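You operate a simulated robot arm through the tools that you are given. There is no shell and no other tool. Be economical: measure what you need, move in short steps, check, and stop when the job is done.

Carry out the task below with a simulated two-armed robot. There is one attempt and no reset: what you move stays moved.

JOB
Take the dark grey rag from the left end of the table and lay it out flat on the wooden bench top.

The check looks at the end state, three seconds after you hand in, the way a careful person would. Anything else that was tipped, shoved, dropped, spilled or broken makes it a failure.

ROBOT AND FRAMES
Two 7-joint arms with two-finger parallel grippers on one trunk, on a base that drives. Base frame: it is fixed to the floor where the robot stands at the start and does not move with it; the origin is under the middle of the robot, x ahead of it, y to its left, z up. Readings come in mm, rad, newtons and seconds.
The left shoulder is at the start at [70, 163, 1070], the right one opposite. Places, roughly: dark grey rag [500, -200, 900]; wooden bench top [2000, -2200, 900]. Payload 3.43 kg a hand.
The TCP of each hand is the grasp point between the finger pads, 34 mm short of the fingertips. In the tool frame z runs along the fingers and y along their closing line. The gripper opens to 128 mm. The fingers are 24 mm wide and 12 mm thick; the gripper's body (48 by 130 mm) begins 96 mm behind the TCP.
Orientation is that of the tool frame in the base frame, as a unit quaternion [w, x, y, z]. With the fingers straight down and closing along the base's y, the tool's x points along the base's -x, its y along +y and its z along -z.

CONTROLS
- The arms move only by the tool jog_arm. It takes "left_deltas", "right_deltas" or both (then of equal length, played together; a hand with none holds still); each is a list of rows, each an object of numbers (a shift or turn left out is 0, a gripper value left out holds the last): "x", "y", "z": the shift along the tool's x, y, z in m; "ax", "ay", "az": the turn, a rotation vector about the tool's x, y, z in rad; "jaw": the finger opening in m, from 0 to 0.128. In form: [{"x": .., "y": .., "z": .., "ax": .., "ay": .., "az": .., "jaw": ..}, ...]. A call has 1 to 20 rows; each row is the pose to reach, as a shift and turn from the pose commanded when the call began, along the tool's axes at that moment. Each row takes 0.2 s and may step no farther than 50 mm and 0.15 rad from the row before; otherwise, or with a gripper value out of range, the whole call is refused. A pose out of reach is approached as far as the arm can. The call stops where the force on the tool passes 40 N (or 10 N more than at its start, if that is more) or the arm is blocked; 0.2 s more then pass. The fingers move at their own pace (about 153 mm/s each) and stop on an object; they squeeze with about 40 N. The grip force told is the motor's: it shows also when the fingers shut on nothing. Time passes only in rows, and 0.2 s behind the last, so rows that repeat a pose let the fingers close. It gives the time, the measured TCP pose, the force on the tool (base axes), the opening and the grip force at its end, in the units of the frame above (readings bear some noise), with the torque about the TCP (base axes, N m) and any sound that the robot's microphone picked up, and new pictures: "views" is both (left out), scene, wrist or none (wrist: the cameras of the hands that moved).
- Cameras (640 x 400 px; columns grow to the right, rows downward): "scene" is now at [129.5, -41.5, 1303.1]; the picture's right is [-0.46, -0.89, 0.00], its down [-0.47, 0.24, -0.85] and it looks along [0.76, -0.39, -0.52] (base axes); focal length 292 px, centre (320, 200). "left" rides on the left gripper at [76, 11, -160] in its tool frame; the picture's right is [-0.15, 0.99, 0.00], its down [-0.88, -0.13, -0.46] and it looks along [-0.45, -0.07, 0.89] (tool axes); focal length 234 px, centre (320, 200). "right" rides on the right gripper at [76, -11, -160] in its tool frame; the picture's right is [0.15, 0.99, 0.00], its down [-0.88, 0.13, -0.46] and it looks along [-0.45, 0.07, 0.89] (tool axes); focal length 234 px, centre (320, 200). There is no depth. A picture from a camera that has moved, and an enlarged one, comes with that camera's place and axes in the base frame and with its lens.
- lift_body(by): slides the trunk up (or, below 0, down) by that many mm; the arms and the scene camera ride with it, the base frame stays. It gives what a move gives, with no picture.
- roll_base(legs): drives the robot by 1 to 6 legs, each [ahead, left, turn to the left] in mm, mm and rad, along the robot's own axes; the way and the turn of a leg run together, so that a leg with both is an arc; at most 1500 mm and 3.142 rad a leg. The arms and the cameras ride along, it lands a little off, and it stops where it bumps. It gives what a move gives, and a new picture of the scene camera.
- head_to(pan, tilt): turns the head with the scene camera to pan (to the left, within 1.501 rad either way) and tilt (down, from -0.506 to 1.204), counted from straight ahead of the robot. It gives what a move gives, and a new picture of the scene camera.
- close_up(camera, box): a new picture of the part [left, top, right, bottom] of that camera's present view, enlarged. The clock stands still meanwhile.
- job_done(): hands the job in; it is judged then, once.

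Work in short steps. Places have to be worked out from the pictures, the camera data and where the tool is seen: move nearer, look again, correct. Check each grasp and each placing, and mend what went wrong. You have 120 turns and 260 pictures in all, those below and enlarged ones among them. Open the grippers and draw the arms clear of the work before you hand the job in, unless the task says otherwise; then end with one line.

The tools are called as name(argument=value, ...) on one line, values as JSON. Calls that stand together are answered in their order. jog_arm: Moves the arms, as the interface text tells. Its arguments: {"type":"object","properties":{"left_deltas":{"type":"array"},"right_deltas":{"type":"array"},"views":{"type":"string","enum":["both","scene","wrist","none"]}},"required":[]} The other tools are called the same way: lift_body (by) slides the trunk up or down; roll_base (legs) drives the base; head_to (pan, tilt) turns the head that bears the scene camera; close_up (camera, box) takes an enlarged picture of a part of a camera's view; job_done () hands the job in.

At the start:

```text
clock: 0.0
left_eef_pos: [600.5, 39.9, 1105.5]
left_tcp_rot: [0.001, -0.001, 1.0, 0.001]
left_contact_force: [0.0, 0.0, 0.8]
left_torque: [0.01, 0.01, -0.03]
left_opening: 128.1
left_grip_force: 0.0
right_eef_pos: [374.8, -419.2, 1033.1]
right_tcp_rot: [0.001, 0.0, 1.0, 0.0]
right_contact_force: [-0.6, -0.6, -0.1]
right_torque: [0.01, 0.0, 0.02]
right_opening: 128.0
right_grip_force: 0.1
trunk travel left (down, up): [-550.0, 390.0]
robot x, y, heading: [0.9, -0.0, 0.001]
head pan, tilt: [-0.473, 0.55]
```

scene: 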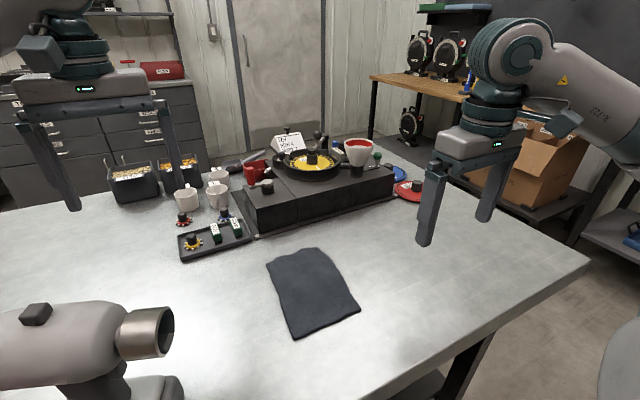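
right: 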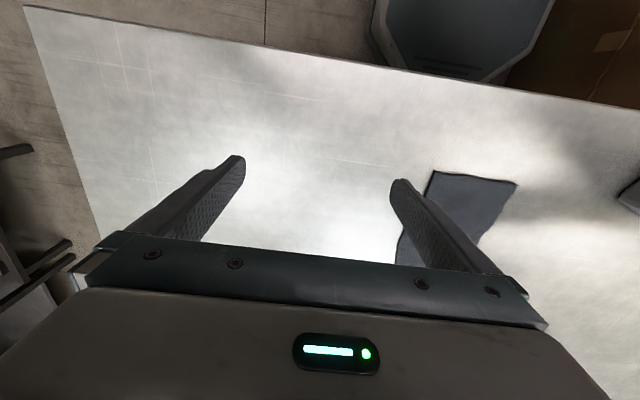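
left: 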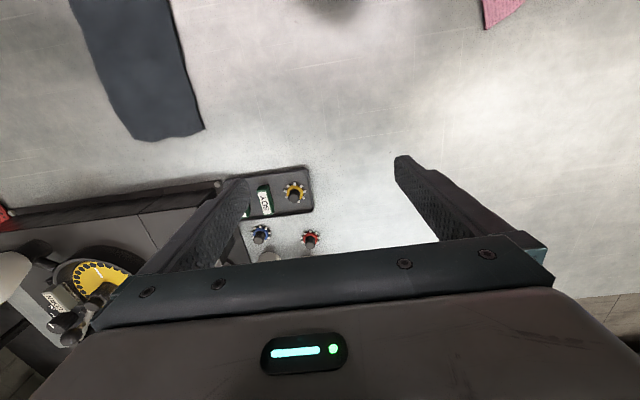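

The rag lies at about x 420–627, y −140…−285 on the steel table. I look closer at it and at the bench.

close_up(camera="scene", box=[250, 230, 378, 350])

close_up(camera="scene", box=[350, 20, 510, 150])

head_to(pan=-0.95, tilt=0.3)

```text
3.33 times, centred on (314, 290) of scene
camera zoom: at [129.5, -41.5, 1303.1], right [-0.46, -0.89, 0.0], down [-0.47, 0.24, -0.85], along [0.76, -0.39, -0.52], focal length 972 px, centre (340, -100)
```

zoom: 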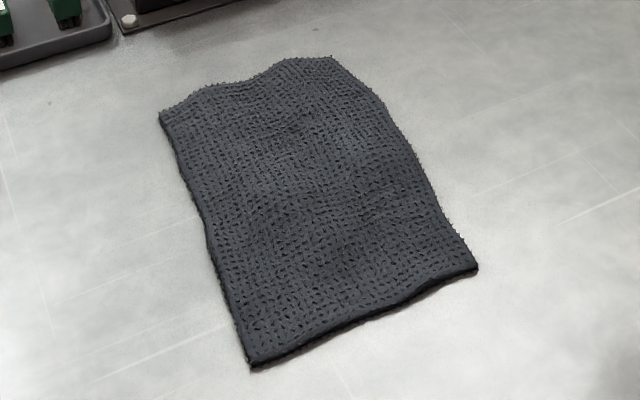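

```text
3.08 times, centred on (430, 85) of scene
camera zoom: at [129.5, -41.5, 1303.1], right [-0.46, -0.89, 0.0], down [-0.47, 0.24, -0.85], along [0.76, -0.39, -0.52], focal length 898 px, centre (-18, 554)
```

zoom: 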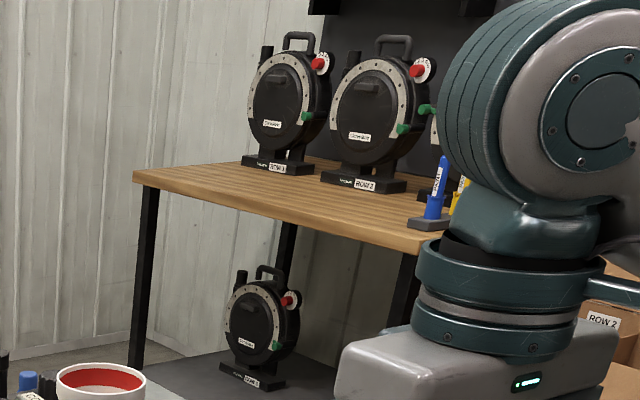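

```text
clock: 0.9
left_eef_pos: [599.9, 40.8, 1105.4]
left_tcp_rot: [-0.001, -0.002, 1.0, 0.001]
left_contact_force: [1.2, 0.4, -0.6]
left_torque: [0.02, 0.0, -0.03]
left_opening: 128.1
left_grip_force: 0.1
right_eef_pos: [375.2, -417.7, 1034.8]
right_tcp_rot: [0.0, -0.001, 1.0, -0.001]
right_contact_force: [-0.1, 0.4, 0.3]
right_torque: [-0.02, 0.02, 0.0]
right_opening: 127.9
right_grip_force: 0.1
trunk travel left (down, up): [-550.0, 390.0]
robot x, y, heading: [-0.6, 0.5, 0.002]
head pan, tilt: [-0.949, 0.3]
camera scene: at [104.0, -76.4, 1326.1], right [-0.81, -0.58, 0.0], down [-0.17, 0.24, -0.96], along [0.56, -0.78, -0.3], focal length 292 px, centre (320, 200)
```

scene: 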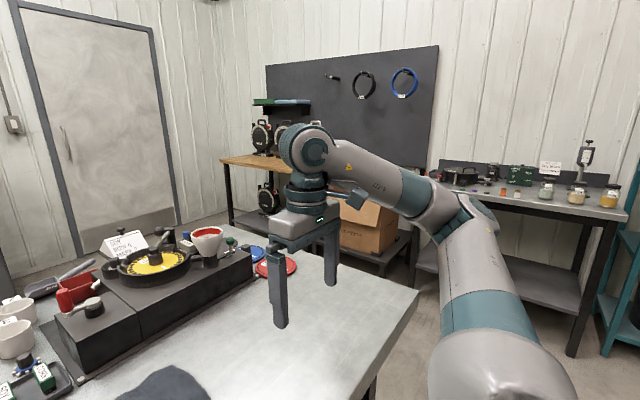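

The cloth looks soft, with clear edges. I'll centre the robot on it, back off a little, and look down at it.

roll_base(legs=[[-80, 0, 0], [0, -210, 0]])

head_to(pan=0, tilt=0.8)

```text
clock: 3.2
left_eef_pos: [519.7, -168.7, 1105.2]
left_tcp_rot: [-0.001, 0.001, 1.0, 0.0]
left_contact_force: [0.1, -0.3, 0.6]
left_torque: [0.07, -0.01, 0.01]
left_opening: 128.0
left_grip_force: 0.1
right_eef_pos: [292.7, -626.5, 1033.8]
right_tcp_rot: [0.0, 0.001, 1.0, 0.0]
right_contact_force: [0.7, -0.7, 0.2]
right_torque: [0.01, 0.01, 0.01]
right_opening: 128.1
right_grip_force: 0.1
trunk travel left (down, up): [-550.0, 390.0]
robot x, y, heading: [-80.6, -205.4, -0.002]
head pan, tilt: [-0.949, 0.3]
camera scene: at [23.0, -284.7, 1326.1], right [-0.81, -0.58, 0.0], down [-0.17, 0.24, -0.96], along [0.55, -0.78, -0.3], focal length 292 px, centre (320, 200)
```

scene: 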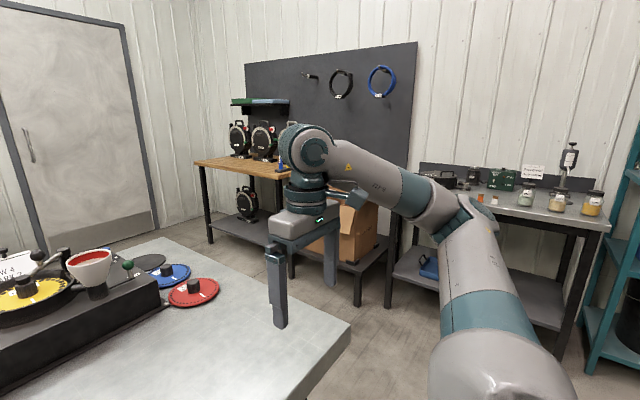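

```text
clock: 4.4
left_eef_pos: [519.2, -168.7, 1104.8]
left_tcp_rot: [0.001, 0.001, 1.0, 0.001]
left_contact_force: [-0.1, -0.9, -0.2]
left_torque: [0.02, -0.03, -0.01]
left_opening: 128.2
left_grip_force: 0.0
right_eef_pos: [293.7, -625.7, 1034.4]
right_tcp_rot: [0.0, 0.001, 1.0, 0.0]
right_contact_force: [-1.0, -1.2, -0.6]
right_torque: [0.03, 0.01, 0.01]
right_opening: 128.1
right_grip_force: 0.2
trunk travel left (down, up): [-550.0, 390.0]
robot x, y, heading: [-79.3, -208.4, -0.005]
head pan, tilt: [0.0, 0.799]
camera scene: at [49.6, -208.4, 1281.8], right [0.0, -1.0, 0.0], down [-0.72, 0.0, -0.7], along [0.7, 0.0, -0.72], focal length 292 px, centre (320, 200)
```

scene: 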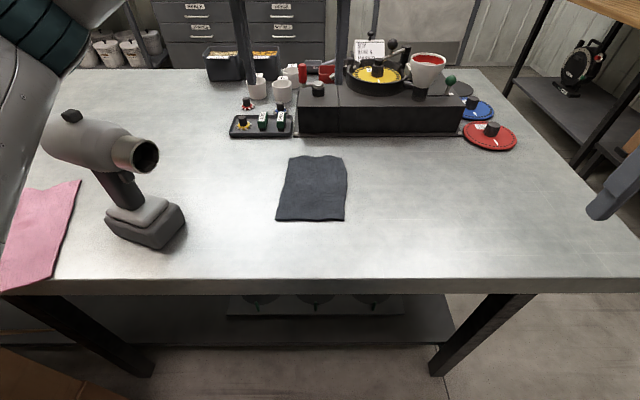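

Rag corners now: near edge at x≈429, y −121…−258; far edge x≈635. I turn both hands so they close along x and bring them above the near corners.

jog_arm(left_deltas=[{"x": 0.0077, "y": 0.0026, "z": 0.016, "az": 0.143, "jaw": 0.05}, {"x": 0.0155, "y": 0.0053, "z": 0.032, "az": 0.286}, {"x": 0.0232, "y": 0.0079, "z": 0.048, "az": 0.428}, {"x": 0.0309, "y": 0.0105, "z": 0.064, "az": 0.571}, {"x": 0.0386, "y": 0.0132, "z": 0.08, "az": 0.714}, {"x": 0.0464, "y": 0.0158, "z": 0.095, "az": 0.857}, {"x": 0.0541, "y": 0.0185, "z": 0.111, "az": 1.0}, {"x": 0.0618, "y": 0.0211, "z": 0.127, "az": 1.142}, {"x": 0.0695, "y": 0.0237, "z": 0.143, "az": 1.285}, {"x": 0.0773, "y": 0.0264, "z": 0.159, "az": 1.428}, {"x": 0.085, "y": 0.029, "z": 0.175, "az": 1.571}], right_deltas=[{"x": -0.0127, "y": 0.0353, "z": 0.0, "az": -0.143, "jaw": 0.05}, {"x": -0.0255, "y": 0.0705, "z": 0.0, "az": -0.286}, {"x": -0.0382, "y": 0.1058, "z": 0.01, "az": -0.428}, {"x": -0.0509, "y": 0.1411, "z": 0.02, "az": -0.571}, {"x": -0.0636, "y": 0.1764, "z": 0.03, "az": -0.714}, {"x": -0.0764, "y": 0.2116, "z": 0.04, "az": -0.857}, {"x": -0.0891, "y": 0.2469, "z": 0.05, "az": -1.0}, {"x": -0.1018, "y": 0.2822, "z": 0.06, "az": -1.142}, {"x": -0.1145, "y": 0.3175, "z": 0.075, "az": -1.285}, {"x": -0.1273, "y": 0.3527, "z": 0.09, "az": -1.428}, {"x": -0.14, "y": 0.388, "z": 0.104, "az": -1.571}])

```text
clock: 6.4
left_eef_pos: [453.5, -157.6, 1058.4]
left_tcp_rot: [0.078, 0.585, 0.806, 0.053]
left_contact_force: [0.2, 0.4, 0.5]
left_torque: [-0.16, 0.09, -0.04]
left_opening: 49.9
left_grip_force: 0.0
right_eef_pos: [393.7, -327.8, 973.7]
right_tcp_rot: [0.007, -0.577, 0.817, -0.002]
right_contact_force: [1.0, 1.6, 0.0]
right_torque: [-0.14, 0.08, 0.0]
right_opening: 49.9
right_grip_force: 0.0
trunk travel left (down, up): [-550.0, 390.0]
robot x, y, heading: [-74.4, -206.9, -0.014]
head pan, tilt: [0.0, 0.799]
stopped in row 9 (left hand): the arm was blocked; the commanded pose is now the measured one
camera scene: at [35.5, -214.1, 1284.6], right [-0.02, -1.0, 0.0], down [-0.71, 0.01, -0.71], along [0.71, -0.01, -0.71], focal length 292 px, centre (320, 200)
camera right: at [376.9, -404.1, 1131.5], right [-0.98, 0.19, -0.01], down [0.16, 0.87, 0.46], along [0.1, 0.45, -0.89], focal length 234 px, centre (320, 200)
camera left: at [412.3, -81.3, 1213.1], right [0.97, 0.17, 0.18], down [0.06, -0.88, 0.48], along [0.24, -0.45, -0.86], focal length 234 px, centre (320, 200)
```

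scene: 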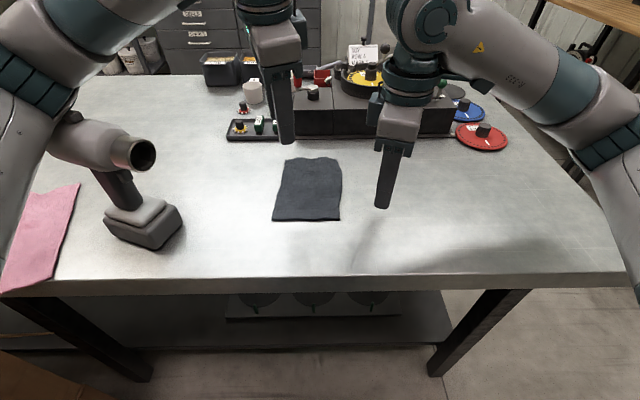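
right: 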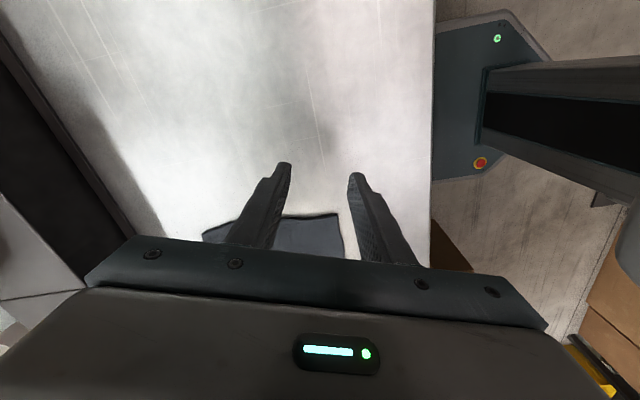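
left: 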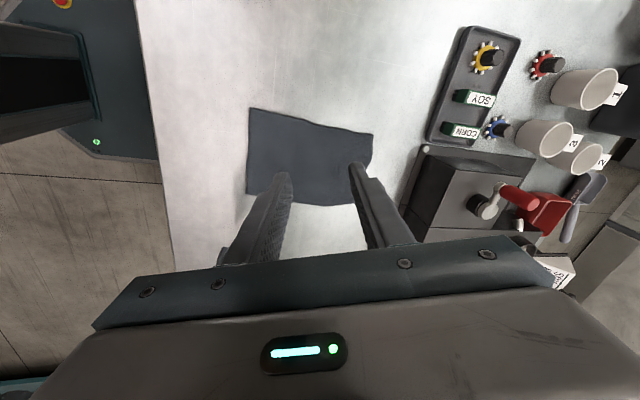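

The left arm was blocked part way; its forearm may be near the heat gun. I look closely.

close_up(camera="scene", box=[0, 50, 220, 270])

head_to(pan=0.6, tilt=0.7)

```text
1.82 times, centred on (110, 160) of scene
camera zoom: at [35.5, -214.1, 1284.6], right [-0.02, -1.0, 0.0], down [-0.71, 0.01, -0.71], along [0.71, -0.01, -0.71], focal length 530 px, centre (702, 273)
```

zoom: 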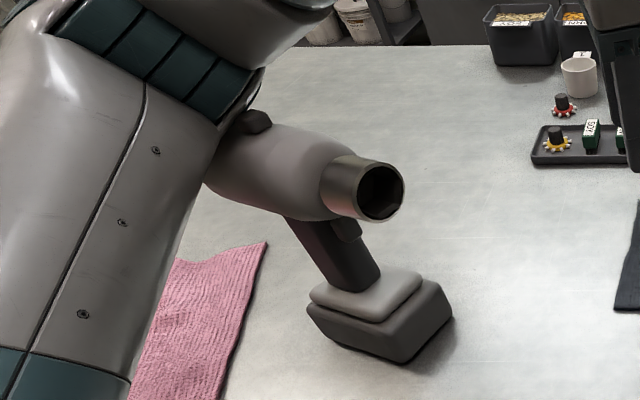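

```text
clock: 7.4
left_eef_pos: [454.4, -161.0, 1058.5]
left_tcp_rot: [0.075, 0.587, 0.804, 0.056]
left_contact_force: [-0.4, 0.1, 0.1]
left_torque: [-0.02, 0.03, 0.02]
left_opening: 50.0
left_grip_force: 0.1
right_eef_pos: [394.2, -330.8, 972.4]
right_tcp_rot: [0.007, -0.575, 0.818, -0.003]
right_contact_force: [-0.1, 0.0, -0.3]
right_torque: [-0.01, -0.01, 0.01]
right_opening: 50.2
right_grip_force: 0.0
trunk travel left (down, up): [-550.0, 390.0]
robot x, y, heading: [-74.2, -210.8, -0.022]
head pan, tilt: [0.6, 0.7]
camera scene: at [25.4, -167.8, 1292.7], right [0.55, -0.84, 0.01], down [-0.53, -0.35, -0.78], along [0.65, 0.42, -0.63], focal length 292 px, centre (320, 200)
```

scene: 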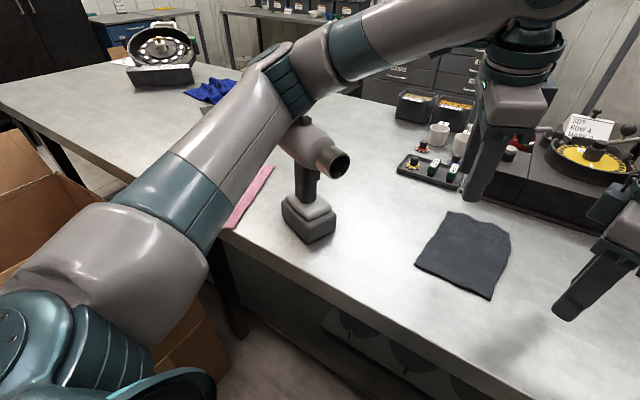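

The left elbow is right at the heat gun. Lifting the trunk takes both arms straight up and away from it.

lift_body(by=200)

head_to(pan=0.6, tilt=0.8)

```text
clock: 9.6
left_eef_pos: [469.6, -156.6, 1236.6]
left_tcp_rot: [0.062, 0.589, 0.805, 0.042]
left_contact_force: [-0.6, 0.9, 0.0]
left_torque: [0.01, 0.0, 0.01]
left_opening: 49.8
left_grip_force: 0.1
right_eef_pos: [409.3, -327.5, 1164.8]
right_tcp_rot: [0.0, -0.575, 0.818, 0.0]
right_contact_force: [0.2, 0.1, -0.4]
right_torque: [-0.01, -0.02, 0.01]
right_opening: 50.3
right_grip_force: 0.0
trunk travel left (down, up): [-750.0, 190.0]
robot x, y, heading: [-76.1, -211.0, -0.016]
head pan, tilt: [0.6, 0.7]
```

```text
clock: 10.3
left_eef_pos: [469.1, -156.5, 1237.5]
left_tcp_rot: [0.061, 0.588, 0.805, 0.042]
left_contact_force: [-0.5, 0.3, 0.4]
left_torque: [0.0, 0.01, 0.02]
left_opening: 49.8
left_grip_force: 0.0
right_eef_pos: [408.9, -327.5, 1165.0]
right_tcp_rot: [0.0, -0.575, 0.818, 0.0]
right_contact_force: [0.7, -0.3, -0.5]
right_torque: [0.03, -0.01, -0.01]
right_opening: 50.0
right_grip_force: 0.0
trunk travel left (down, up): [-750.0, 190.0]
robot x, y, heading: [-77.6, -210.2, -0.017]
head pan, tilt: [0.6, 0.799]
camera scene: at [42.0, -164.7, 1481.7], right [0.55, -0.84, 0.0], down [-0.6, -0.39, -0.7], along [0.58, 0.38, -0.72], focal length 292 px, centre (320, 200)
```

scene: 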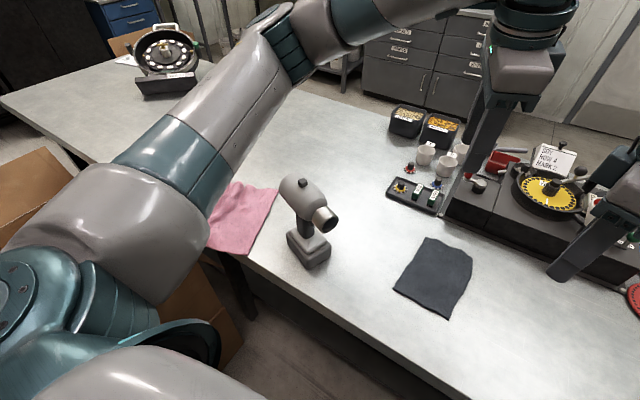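

The heat gun still stands. I check whether it shifted and look from the original angle.

head_to(pan=0, tilt=0.8)

close_up(camera="scene", box=[60, 100, 380, 300])

```text
clock: 11.3
left_eef_pos: [469.1, -156.0, 1236.7]
left_tcp_rot: [0.062, 0.589, 0.805, 0.042]
left_contact_force: [0.2, -0.3, -0.8]
left_torque: [-0.03, 0.01, 0.0]
left_opening: 50.1
left_grip_force: 0.0
right_eef_pos: [408.3, -327.0, 1163.6]
right_tcp_rot: [0.0, -0.575, 0.818, 0.001]
right_contact_force: [-0.5, 0.0, 0.6]
right_torque: [-0.01, 0.01, 0.01]
right_opening: 49.9
right_grip_force: 0.1
trunk travel left (down, up): [-750.0, 190.0]
robot x, y, heading: [-73.4, -206.9, -0.017]
head pan, tilt: [0.0, 0.799]
camera scene: at [55.1, -210.5, 1481.7], right [-0.02, -1.0, 0.0], down [-0.72, 0.01, -0.7], along [0.7, -0.01, -0.72], focal length 292 px, centre (320, 200)
```

scene: 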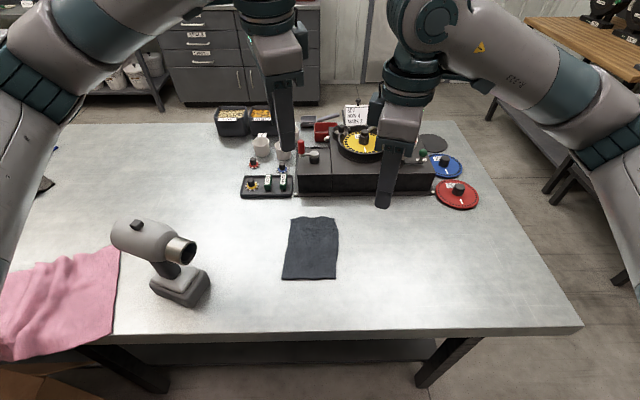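

```text
2.00 times, centred on (220, 200) of scene
camera zoom: at [55.1, -210.5, 1481.7], right [-0.02, -1.0, 0.0], down [-0.72, 0.01, -0.7], along [0.7, -0.01, -0.72], focal length 583 px, centre (520, 200)
```

zoom: 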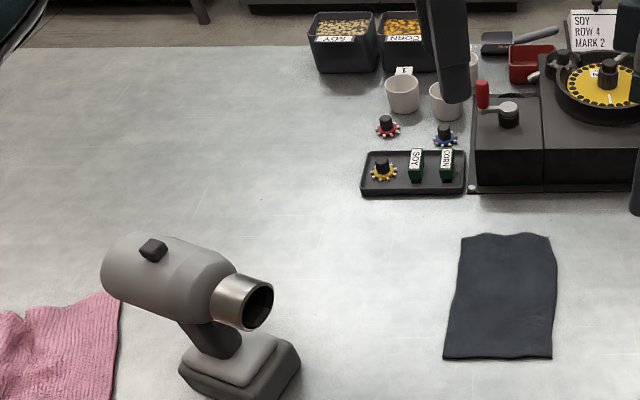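

Gun is unmoved within measuring error. Now I finish the turns and bring both hands over the near corners, still high.

jog_arm(left_deltas=[{"x": 0.007, "y": -0.012, "z": 0.036, "ax": 0.03, "ay": 0.006, "az": 0.062}, {"x": 0.014, "y": -0.023, "z": 0.072, "ax": 0.059, "ay": 0.011, "az": 0.124}, {"x": 0.022, "y": -0.035, "z": 0.107, "ax": 0.089, "ay": 0.017, "az": 0.185}, {"x": 0.029, "y": -0.046, "z": 0.143, "ax": 0.118, "ay": 0.022, "az": 0.247}, {"x": 0.036, "y": -0.058, "z": 0.179, "ax": 0.148, "ay": 0.028, "az": 0.309}, {"x": 0.036, "y": -0.058, "z": 0.179, "ax": 0.148, "ay": 0.028, "az": 0.309}], right_deltas=[{"x": -0.018, "y": 0.002, "z": 0.023, "az": -0.069}, {"x": -0.036, "y": 0.004, "z": 0.046, "az": -0.138}, {"x": -0.055, "y": 0.006, "z": 0.069, "az": -0.207}, {"x": -0.073, "y": 0.008, "z": 0.091, "az": -0.277}, {"x": -0.091, "y": 0.0095, "z": 0.114, "az": -0.346}, {"x": -0.091, "y": 0.0095, "z": 0.114, "az": -0.346}])

head_to(pan=0.45, tilt=0.75)

```text
clock: 12.7
left_eef_pos: [431.6, -142.6, 1052.1]
left_tcp_rot: [0.0, 0.708, 0.707, 0.0]
left_contact_force: [0.2, -0.2, 0.6]
left_torque: [-0.02, 0.0, 0.02]
left_opening: 50.2
left_grip_force: 0.1
right_eef_pos: [398.1, -262.4, 1064.0]
right_tcp_rot: [0.004, -0.693, 0.721, -0.004]
right_contact_force: [-0.3, 0.6, -0.1]
right_torque: [0.0, -0.04, -0.03]
right_opening: 50.1
right_grip_force: 0.0
right hand out of reach, approached as far as the arm can: row 4, 5, 6
trunk travel left (down, up): [-750.0, 190.0]
robot x, y, heading: [-78.8, -210.4, -0.02]
head pan, tilt: [0.0, 0.799]
camera scene: at [54.9, -210.7, 1481.8], right [-0.02, -1.0, 0.0], down [-0.72, 0.01, -0.7], along [0.7, -0.01, -0.72], focal length 292 px, centre (320, 200)
camera right: at [403.8, -338.3, 1224.1], right [-0.99, -0.11, -0.01], down [-0.1, 0.89, 0.45], along [-0.04, 0.45, -0.89], focal length 234 px, centre (320, 200)
camera left: at [442.5, -65.9, 1210.5], right [0.99, -0.15, 0.0], down [-0.13, -0.88, 0.46], along [-0.07, -0.45, -0.89], focal length 234 px, centre (320, 200)
```

scene: 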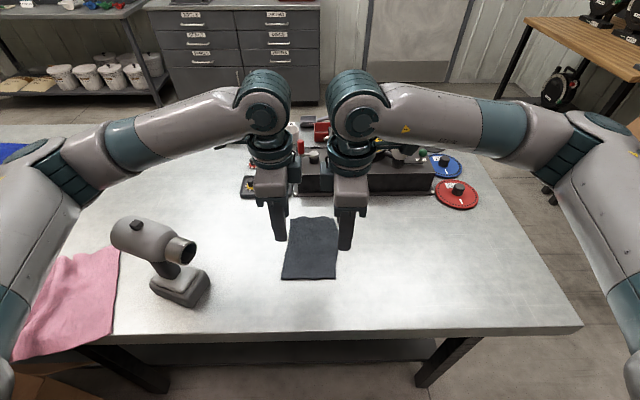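
right: 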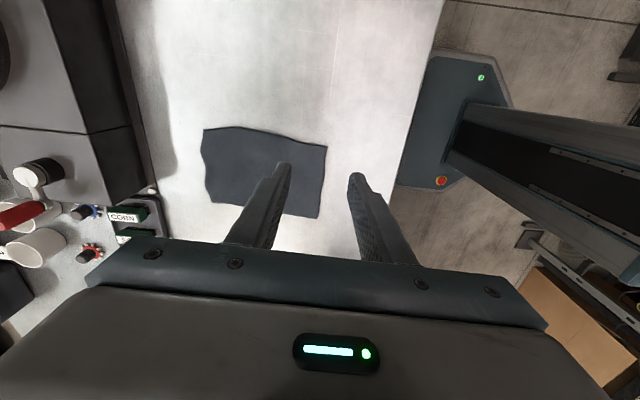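
left: 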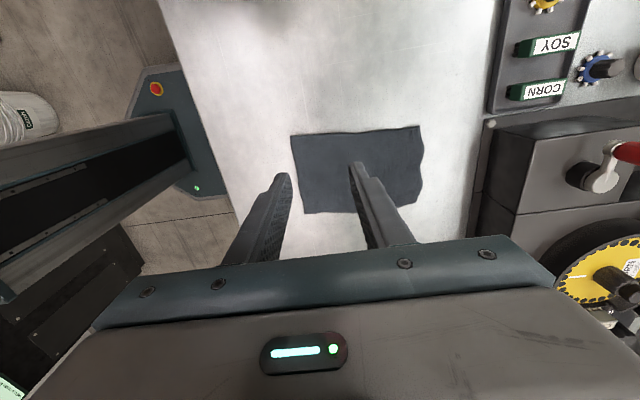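

```text
clock: 13.6
left_eef_pos: [430.7, -141.5, 1051.6]
left_tcp_rot: [0.0, 0.708, 0.706, 0.0]
left_contact_force: [-0.1, 0.5, -0.4]
left_torque: [-0.01, 0.02, -0.01]
left_opening: 49.8
left_grip_force: 0.1
right_eef_pos: [397.9, -262.9, 1064.1]
right_tcp_rot: [0.004, -0.692, 0.721, -0.004]
right_contact_force: [0.0, -0.6, -0.2]
right_torque: [0.0, -0.01, 0.0]
right_opening: 49.8
right_grip_force: 0.0
trunk travel left (down, up): [-750.0, 190.0]
robot x, y, heading: [-75.9, -206.4, -0.024]
head pan, tilt: [0.45, 0.75]
camera scene: at [49.7, -174.4, 1485.7], right [0.42, -0.91, 0.0], down [-0.62, -0.28, -0.73], along [0.66, 0.3, -0.68], focal length 292 px, centre (320, 200)
```

scene: 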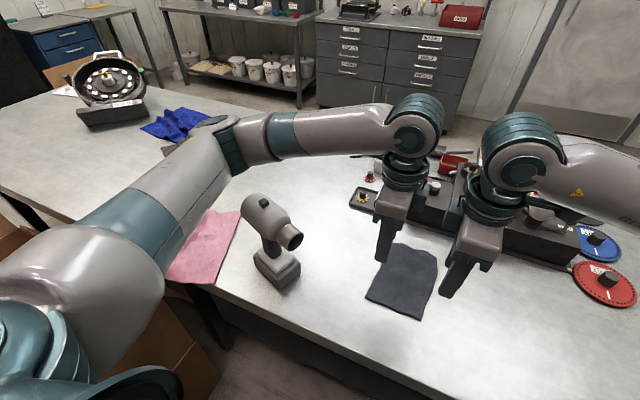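

Clear of the gun; the right hand hit a reach limit close in. I back the base 120 mm, which also gives both arms more room.

roll_base(legs=[[-120, 15, 0.024]])

```text
clock: 14.8
left_eef_pos: [308.8, -113.9, 1049.9]
left_tcp_rot: [0.0, 0.7, 0.714, 0.0]
left_contact_force: [0.1, 0.9, 0.6]
left_torque: [0.02, -0.04, 0.02]
left_opening: 50.2
left_grip_force: 0.0
right_eef_pos: [281.7, -234.2, 1064.0]
right_tcp_rot: [0.004, -0.7, 0.714, -0.004]
right_contact_force: [0.0, 0.1, -0.2]
right_torque: [0.0, 0.03, 0.01]
right_opening: 49.5
right_grip_force: 0.1
trunk travel left (down, up): [-750.0, 190.0]
robot x, y, heading: [-193.0, -192.9, 0.009]
head pan, tilt: [0.45, 0.75]
camera scene: at [-69.5, -155.9, 1485.6], right [0.44, -0.9, 0.0], down [-0.61, -0.3, -0.73], along [0.66, 0.32, -0.68], focal length 292 px, centre (320, 200)
```

scene: 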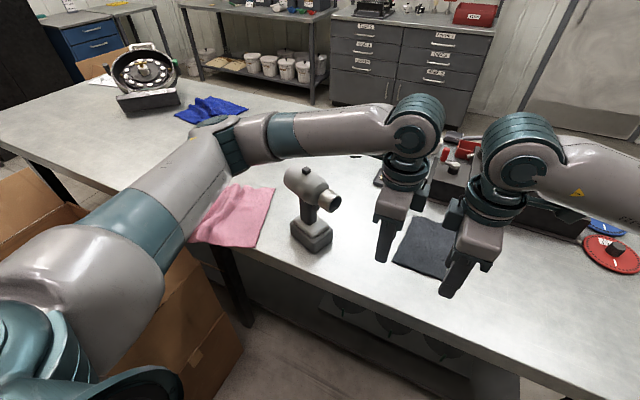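

Triangulating scene and both wrist views puts the rag surface at z≈881: near edge x≈390, y −129…−253, far edge x≈573. I move both hands apart-tilted above the near corners, tips still ~45 mm up; right hand first.

jog_arm(right_deltas=[{"x": 0.001, "y": -0.022, "z": 0.021, "ay": -0.03, "az": -0.004, "jaw": 0.04}, {"x": 0.001, "y": -0.045, "z": 0.042, "ay": -0.06, "az": -0.008}, {"x": 0.002, "y": -0.067, "z": 0.062, "ay": -0.09, "az": -0.012}, {"x": 0.002, "y": -0.09, "z": 0.083, "ay": -0.12, "az": -0.016}, {"x": 0.003, "y": -0.112, "z": 0.104, "ay": -0.15, "az": -0.02}, {"x": 0.003, "y": -0.112, "z": 0.104, "ay": -0.15, "az": -0.02}], views="wrist")

```text
clock: 16.2
left_eef_pos: [309.9, -110.8, 1049.6]
left_tcp_rot: [0.0, 0.699, 0.715, -0.002]
left_contact_force: [0.6, 0.7, 0.7]
left_torque: [-0.09, 0.03, -0.02]
left_opening: 50.1
left_grip_force: 0.0
right_eef_pos: [293.5, -259.5, 983.4]
right_tcp_rot: [0.054, -0.701, 0.711, 0.005]
right_contact_force: [0.7, 0.6, -0.8]
right_torque: [-0.05, 0.01, -0.01]
right_opening: 39.9
right_grip_force: 0.0
right hand out of reach, approached as far as the arm can: row 1, 2, 3, 4, 5, 6
trunk travel left (down, up): [-750.0, 190.0]
robot x, y, heading: [-198.4, -191.9, 0.005]
head pan, tilt: [0.45, 0.75]
camera right: at [293.3, -349.1, 1136.8], right [-0.99, -0.13, -0.08], down [-0.15, 0.84, 0.52], along [0.0, 0.53, -0.85], focal length 234 px, centre (320, 200)
```

right: 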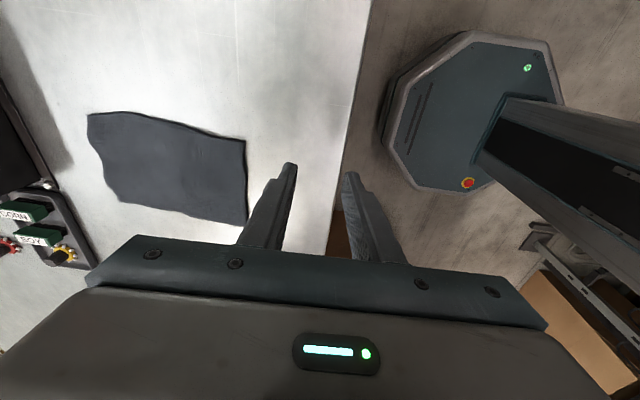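

The right arm keeps hitting a limit in this orientation. I test by turning it back about 0.5 rad to see if the reach frees up.

jog_arm(right_deltas=[{"az": 0.13}, {"az": 0.26}, {"az": 0.39}, {"az": 0.52}, {"az": 0.52}], views="scene")

```text
clock: 17.4
left_eef_pos: [310.1, -113.8, 1050.9]
left_tcp_rot: [0.0, 0.7, 0.714, 0.0]
left_contact_force: [-0.1, 0.5, 0.9]
left_torque: [0.01, 0.03, 0.01]
left_opening: 49.7
left_grip_force: 0.0
right_eef_pos: [290.9, -260.4, 983.5]
right_tcp_rot: [0.049, -0.493, 0.869, 0.021]
right_contact_force: [0.1, 0.1, 0.6]
right_torque: [0.0, 0.06, 0.01]
right_opening: 40.0
right_grip_force: 0.0
trunk travel left (down, up): [-750.0, 190.0]
robot x, y, heading: [-196.2, -190.6, 0.002]
head pan, tilt: [0.45, 0.75]
camera scene: at [-70.5, -155.1, 1485.7], right [0.44, -0.9, 0.0], down [-0.61, -0.3, -0.73], along [0.66, 0.32, -0.68], focal length 292 px, centre (320, 200)
```

scene: 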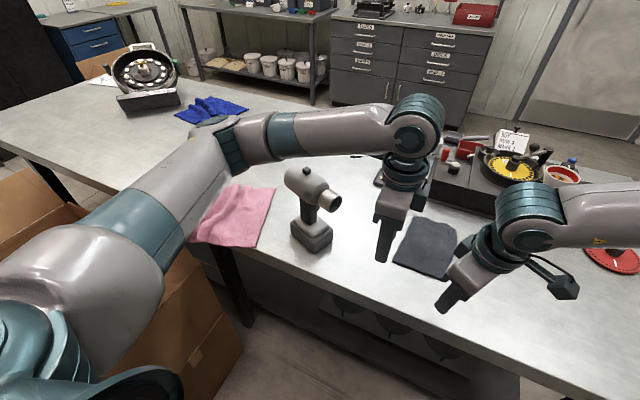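

That reached fine, so it is a wrist-turn limit. With the hand at ~60° I move it over the near-right corner.

jog_arm(right_deltas=[{"x": -0.017, "y": -0.019, "z": 0.008}, {"x": -0.034, "y": -0.038, "z": 0.016}, {"x": -0.051, "y": -0.057, "z": 0.024}, {"x": -0.068, "y": -0.077, "z": 0.031}, {"x": -0.068, "y": -0.077, "z": 0.031}], views="wrist")

```text
clock: 18.6
left_eef_pos: [309.8, -114.1, 1052.2]
left_tcp_rot: [0.0, 0.7, 0.714, 0.0]
left_contact_force: [0.3, 0.4, -0.5]
left_torque: [0.02, 0.01, 0.0]
left_opening: 49.8
left_grip_force: 0.1
right_eef_pos: [392.6, -237.3, 961.8]
right_tcp_rot: [0.051, -0.493, 0.868, 0.021]
right_contact_force: [0.1, 0.8, 0.3]
right_torque: [-0.01, -0.01, 0.01]
right_opening: 40.0
right_grip_force: 0.0
trunk travel left (down, up): [-750.0, 190.0]
robot x, y, heading: [-191.7, -189.6, 0.009]
head pan, tilt: [0.45, 0.75]
camera right: at [353.2, -322.8, 1111.9], right [-0.92, 0.38, -0.03], down [0.3, 0.78, 0.55], along [0.23, 0.5, -0.84], focal length 234 px, centre (320, 200)
```

right: 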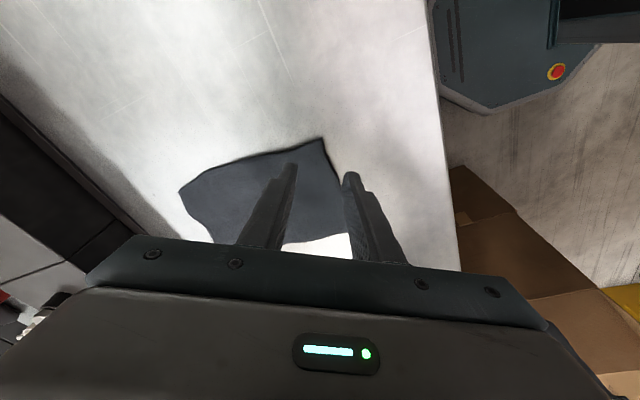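

Rag corner agrees with my estimate (387, −253). I try a bit more turn toward square.

jog_arm(right_deltas=[{"az": -0.12}, {"az": -0.24}, {"az": -0.36}, {"az": -0.36}], views="none")

```text
clock: 19.6
left_eef_pos: [309.7, -112.9, 1050.2]
left_tcp_rot: [0.0, 0.7, 0.715, -0.001]
left_contact_force: [0.2, 0.5, -0.3]
left_torque: [-0.03, -0.03, 0.01]
left_opening: 50.1
left_grip_force: 0.0
right_eef_pos: [352.2, -262.2, 964.0]
right_tcp_rot: [0.052, -0.618, 0.784, 0.013]
right_contact_force: [-0.4, 0.9, 0.1]
right_torque: [0.01, 0.05, -0.01]
right_opening: 40.0
right_grip_force: 0.0
right hand out of reach, approached as far as the arm can: row 2, 3, 4
trunk travel left (down, up): [-750.0, 190.0]
robot x, y, heading: [-195.3, -190.8, 0.005]
head pan, tilt: [0.45, 0.75]
```

Limit is about 65–70°, so I return the right hand to ~59° over its corner and bring the left hand over its corner.

jog_arm(right_deltas=[{"x": 0, "y": 0, "z": 0, "az": 0.1}, {"x": 0, "y": 0, "z": 0, "az": 0.2}, {"x": -0.01, "y": -0.011, "z": 0.003, "az": 0.3}, {"x": -0.02, "y": -0.022, "z": 0.006, "az": 0.3}, {"x": -0.031, "y": -0.033, "z": 0.0086, "az": 0.3}, {"x": -0.031, "y": -0.033, "z": 0.0086, "az": 0.3}], left_deltas=[{"x": -0.006, "y": 0.017, "z": 0.018, "ay": -0.03, "az": 0.004, "jaw": 0.04}, {"x": -0.012, "y": 0.034, "z": 0.036, "ay": -0.06, "az": 0.008}, {"x": -0.019, "y": 0.051, "z": 0.054, "ay": -0.09, "az": 0.012}, {"x": -0.025, "y": 0.068, "z": 0.072, "ay": -0.12, "az": 0.016}, {"x": -0.031, "y": 0.0855, "z": 0.09, "ay": -0.15, "az": 0.02}, {"x": -0.031, "y": 0.0855, "z": 0.09, "ay": -0.15, "az": 0.02}])

```text
clock: 21.0
left_eef_pos: [397.2, -143.7, 961.1]
left_tcp_rot: [0.054, 0.704, 0.706, -0.052]
left_contact_force: [0.1, 0.3, 0.6]
left_torque: [0.0, 0.02, 0.0]
left_opening: 39.8
left_grip_force: 0.1
right_eef_pos: [392.1, -239.0, 961.1]
right_tcp_rot: [0.051, -0.493, 0.868, 0.022]
right_contact_force: [-0.6, 0.0, 0.6]
right_torque: [0.02, 0.01, -0.01]
right_opening: 40.0
right_grip_force: 0.0
trunk travel left (down, up): [-750.0, 190.0]
robot x, y, heading: [-197.9, -192.0, 0.005]
head pan, tilt: [0.45, 0.75]
camera scene: at [-71.2, -156.2, 1485.8], right [0.44, -0.9, 0.0], down [-0.61, -0.3, -0.73], along [0.66, 0.32, -0.68], focal length 292 px, centre (320, 200)
camera right: at [352.3, -324.4, 1110.9], right [-0.92, 0.38, -0.03], down [0.3, 0.78, 0.55], along [0.23, 0.5, -0.84], focal length 234 px, centre (320, 200)
camera left: at [407.0, -45.9, 1107.0], right [0.99, -0.14, 0.02], down [-0.13, -0.8, 0.58], along [-0.06, -0.58, -0.81], focal length 234 px, centre (320, 200)
```

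scene: 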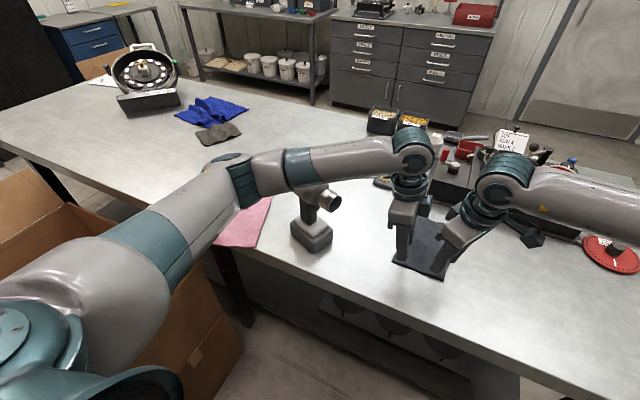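
right: 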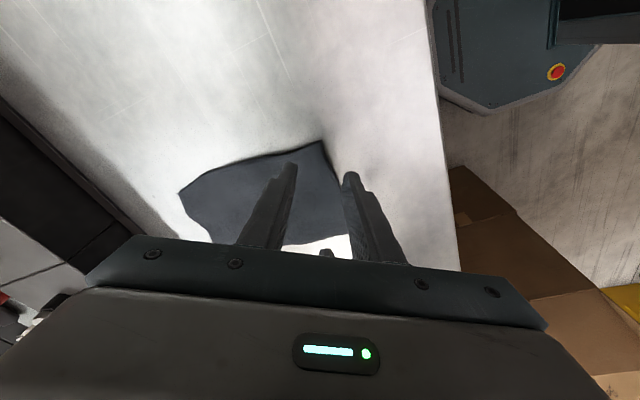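
left: 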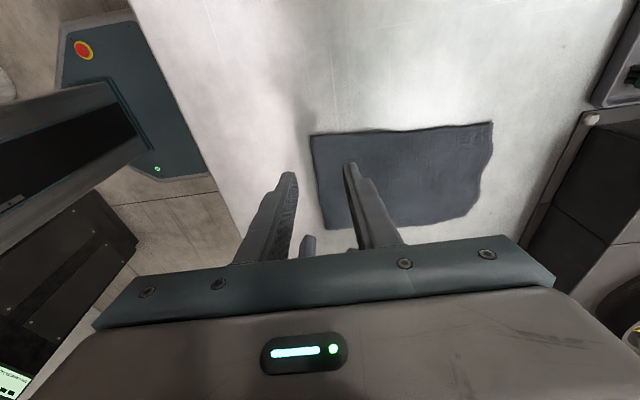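

I notice another cloth by the blue one on the left. I'll examine it before grasping anything.

close_up(camera="scene", box=[100, 20, 300, 160])

head_to(pan=0.9, tilt=0.4)

```text
2.86 times, centred on (200, 90) of scene
camera zoom: at [-71.2, -156.2, 1485.8], right [0.44, -0.9, 0.0], down [-0.61, -0.3, -0.73], along [0.66, 0.32, -0.68], focal length 834 px, centre (663, 514)
```

zoom: 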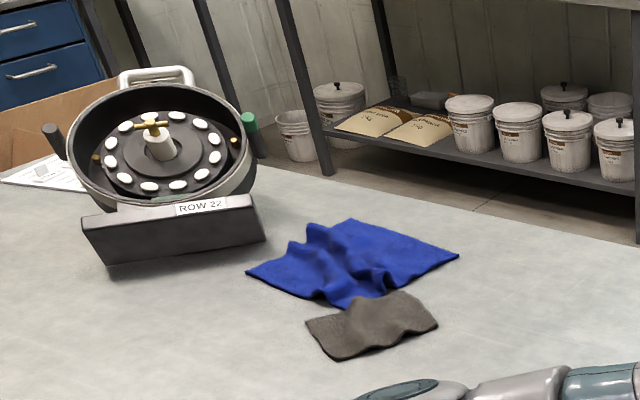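

```text
clock: 21.9
left_eef_pos: [396.1, -144.1, 959.9]
left_tcp_rot: [0.054, 0.705, 0.706, -0.052]
left_contact_force: [-0.4, 0.0, 0.0]
left_torque: [-0.04, 0.01, 0.0]
left_opening: 40.1
left_grip_force: 0.0
right_eef_pos: [391.9, -239.7, 958.8]
right_tcp_rot: [0.05, -0.493, 0.868, 0.022]
right_contact_force: [-0.5, -0.6, -0.5]
right_torque: [-0.04, 0.04, -0.01]
right_opening: 40.0
right_grip_force: 0.0
trunk travel left (down, up): [-750.0, 190.0]
robot x, y, heading: [-196.2, -193.4, -0.0]
head pan, tilt: [0.901, 0.4]
camera scene: at [-87.5, -119.4, 1516.8], right [0.79, -0.62, 0.0], down [-0.24, -0.31, -0.92], along [0.57, 0.72, -0.39], focal length 292 px, centre (320, 200)
```

scene: 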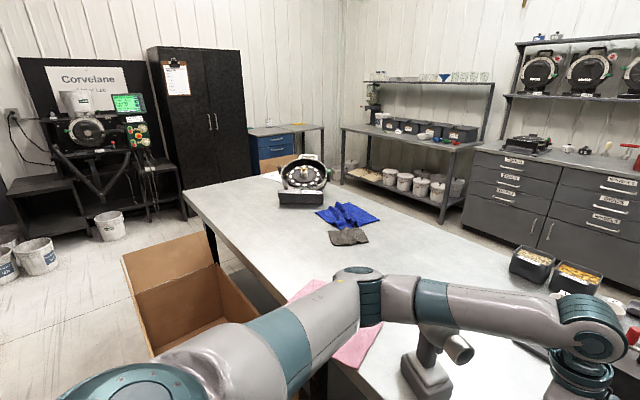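

The other cloth is taupe-grey and lies mid-table; the charcoal rag under my hands matches both the colour and the stated place, so I go on. I lower both hands until the tips nearly touch.

jog_arm(left_deltas=[{"x": 0.003, "z": 0.02}, {"x": 0.0058, "z": 0.038}, {"x": 0.0058, "z": 0.038}], right_deltas=[{"x": 0.0021, "z": 0.02}, {"x": 0.004, "z": 0.038}, {"x": 0.004, "z": 0.038}], views="wrist")

head_to(pan=0, tilt=0.75)

close_up(camera="scene", box=[240, 160, 400, 260])

```text
clock: 22.7
left_eef_pos: [395.5, -144.5, 924.5]
left_tcp_rot: [0.053, 0.705, 0.705, -0.053]
left_contact_force: [-1.1, -1.1, 0.7]
left_torque: [0.01, 0.0, 0.02]
left_opening: 39.4
left_grip_force: 0.0
right_eef_pos: [390.7, -238.2, 922.1]
right_tcp_rot: [0.052, -0.494, 0.868, 0.021]
right_contact_force: [-0.4, 0.8, -0.7]
right_torque: [0.01, -0.02, -0.01]
right_opening: 40.0
right_grip_force: 0.0
trunk travel left (down, up): [-750.0, 190.0]
robot x, y, heading: [-199.5, -191.1, 0.007]
head pan, tilt: [0.901, 0.4]
camera right: at [352.0, -323.4, 1072.6], right [-0.92, 0.38, -0.03], down [0.3, 0.78, 0.55], along [0.23, 0.5, -0.84], focal length 234 px, centre (320, 200)
camera left: at [406.9, -45.0, 1068.4], right [0.99, -0.14, 0.02], down [-0.13, -0.8, 0.58], along [-0.06, -0.58, -0.81], focal length 234 px, centre (320, 200)
```

right: 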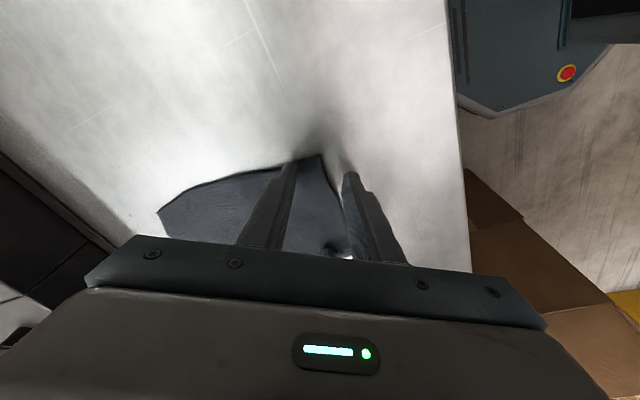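
left: 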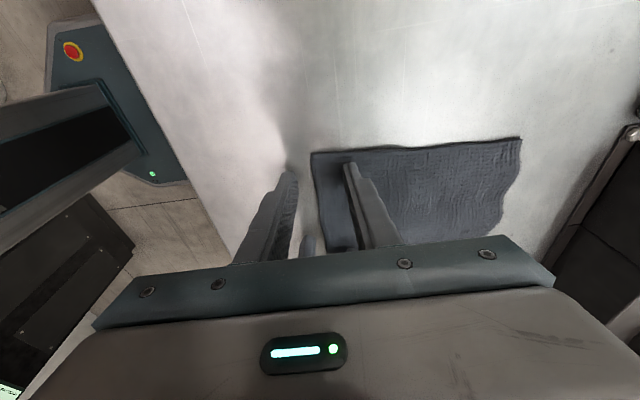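

```text
clock: 23.9
left_eef_pos: [394.4, -144.0, 921.5]
left_tcp_rot: [0.054, 0.704, 0.706, -0.052]
left_contact_force: [-0.6, 0.0, 0.6]
left_torque: [-0.02, 0.01, 0.01]
left_opening: 39.7
left_grip_force: 0.1
right_eef_pos: [391.9, -238.4, 922.8]
right_tcp_rot: [0.051, -0.494, 0.868, 0.022]
right_contact_force: [0.3, 1.1, 0.6]
right_torque: [0.0, 0.02, 0.01]
right_opening: 39.9
right_grip_force: 0.0
trunk travel left (down, up): [-750.0, 190.0]
robot x, y, heading: [-194.6, -190.8, 0.004]
head pan, tilt: [0.0, 0.75]
camera scene: at [-62.0, -191.8, 1485.8], right [0.0, -1.0, 0.0], down [-0.68, 0.0, -0.73], along [0.73, 0.0, -0.68], focal length 292 px, centre (320, 200)
```

scene: 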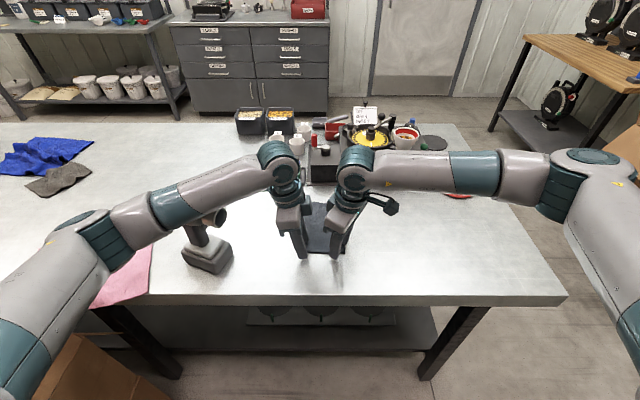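

```text
4.00 times, centred on (320, 210) of scene
camera zoom: at [-62.0, -191.8, 1485.8], right [0.0, -1.0, 0.0], down [-0.68, 0.0, -0.73], along [0.73, 0.0, -0.68], focal length 1167 px, centre (320, 160)
```

zoom: 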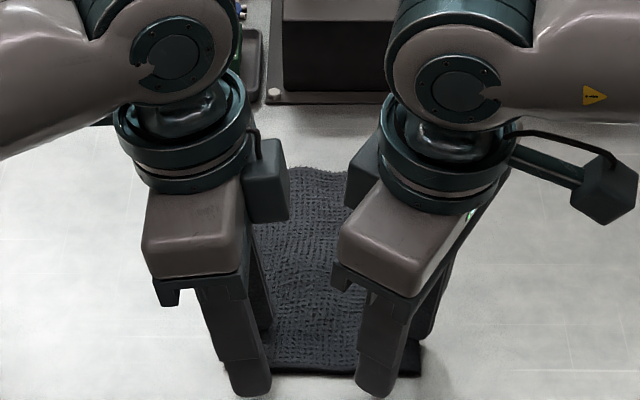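

Fingers straddle the edge. I lower gently to touch and check the heat gun clearance.

jog_arm(left_deltas=[{"x": 0.0006, "z": 0.004}, {"x": 0.001, "z": 0.007}, {"x": 0.001, "z": 0.007}], right_deltas=[{"x": 0.0004, "z": 0.004}, {"x": 0.0008, "z": 0.007}, {"x": 0.0008, "z": 0.007}], views="none")

close_up(camera="scene", box=[130, 140, 400, 290])

```text
clock: 24.7
left_eef_pos: [395.3, -144.5, 917.9]
left_tcp_rot: [0.055, 0.704, 0.706, -0.051]
left_contact_force: [1.7, 0.0, 10.6]
left_torque: [0.05, -0.3, -0.01]
left_opening: 40.5
left_grip_force: 0.5
right_eef_pos: [391.3, -238.5, 916.6]
right_tcp_rot: [0.052, -0.494, 0.868, 0.021]
right_contact_force: [-0.4, 0.5, 9.6]
right_torque: [-0.12, -0.15, 0.04]
right_opening: 39.9
right_grip_force: 0.0
trunk travel left (down, up): [-750.0, 190.0]
robot x, y, heading: [-191.2, -192.5, 0.003]
head pan, tilt: [0.0, 0.75]
```

```text
2.37 times, centred on (265, 215) of scene
camera zoom: at [-64.3, -191.8, 1486.3], right [0.0, -1.0, 0.0], down [-0.68, 0.0, -0.73], along [0.73, 0.0, -0.68], focal length 692 px, centre (450, 164)
```

zoom: 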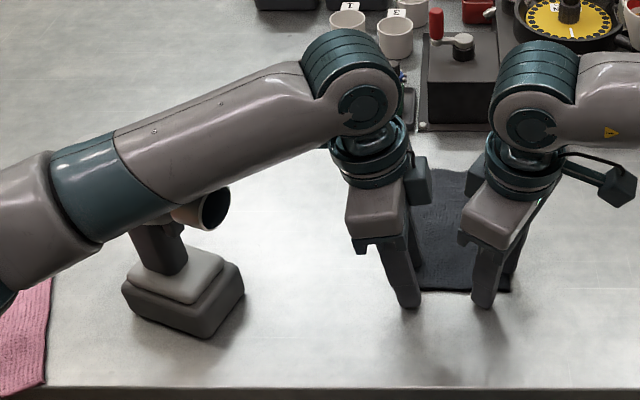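

Both hands press with ~10 N. I close both grippers on the edge.

jog_arm(left_deltas=[{"jaw": 0.03}, {"jaw": 0.02}, {"jaw": 0.012}, {"jaw": 0.006}, {"jaw": 0.0}, {"jaw": 0.0}], right_deltas=[{"jaw": 0.03}, {"jaw": 0.02}, {"jaw": 0.012}, {"jaw": 0.006}, {"jaw": 0.0}, {"jaw": 0.0}])

close_up(camera="scene", box=[240, 160, 400, 260])

```text
clock: 26.1
left_eef_pos: [393.8, -142.7, 916.4]
left_tcp_rot: [0.055, 0.704, 0.707, -0.052]
left_contact_force: [1.4, -0.2, 17.2]
left_torque: [0.14, -0.14, 0.02]
left_opening: 2.5
left_grip_force: 37.0
right_eef_pos: [391.4, -238.8, 915.9]
right_tcp_rot: [0.052, -0.494, 0.868, 0.021]
right_contact_force: [0.7, 0.5, 16.7]
right_torque: [-0.07, -0.02, 0.0]
right_opening: 2.6
right_grip_force: 37.1
trunk travel left (down, up): [-750.0, 190.0]
robot x, y, heading: [-195.1, -192.4, 0.003]
head pan, tilt: [0.0, 0.75]
camera scene: at [-65.7, -191.8, 1486.2], right [0.0, -1.0, 0.0], down [-0.68, 0.0, -0.73], along [0.73, 0.0, -0.68], focal length 292 px, centre (320, 200)
camera right: at [350.6, -324.1, 1066.7], right [-0.92, 0.38, -0.03], down [0.3, 0.78, 0.55], along [0.23, 0.5, -0.84], focal length 234 px, centre (320, 200)
camera left: at [405.1, -44.6, 1063.7], right [0.99, -0.14, 0.03], down [-0.13, -0.8, 0.58], along [-0.06, -0.58, -0.81], focal length 234 px, centre (320, 200)
```

scene: 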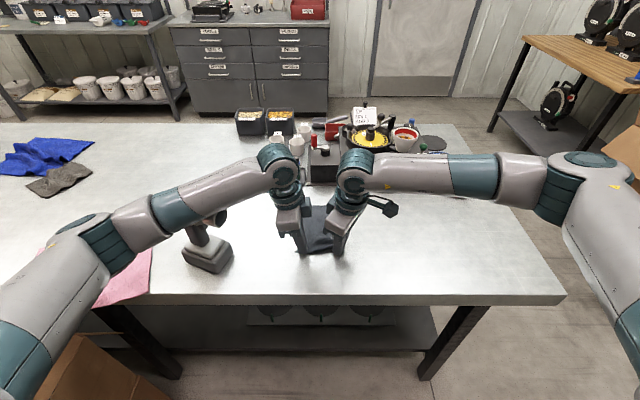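
right: 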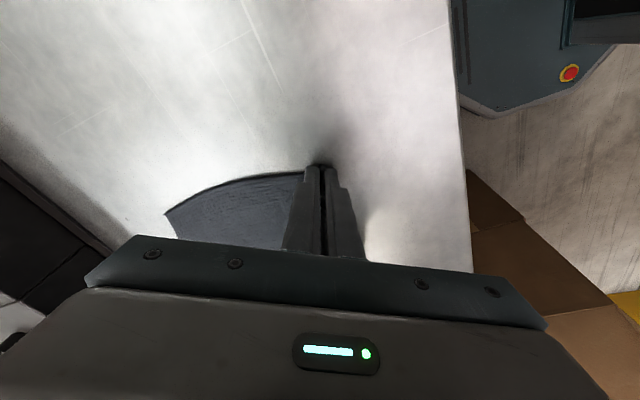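
left: 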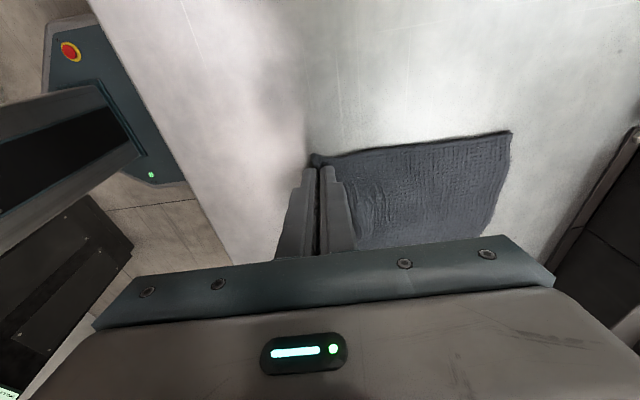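

```text
4.00 times, centred on (320, 210) of scene
camera zoom: at [-65.7, -191.8, 1486.2], right [0.0, -1.0, 0.0], down [-0.68, 0.0, -0.73], along [0.73, 0.0, -0.68], focal length 1167 px, centre (320, 160)
```

zoom: 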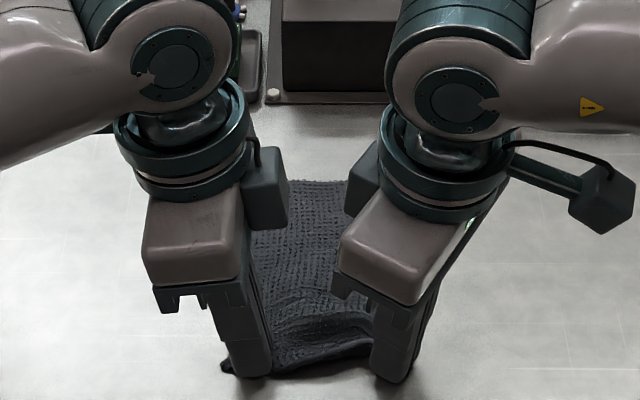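

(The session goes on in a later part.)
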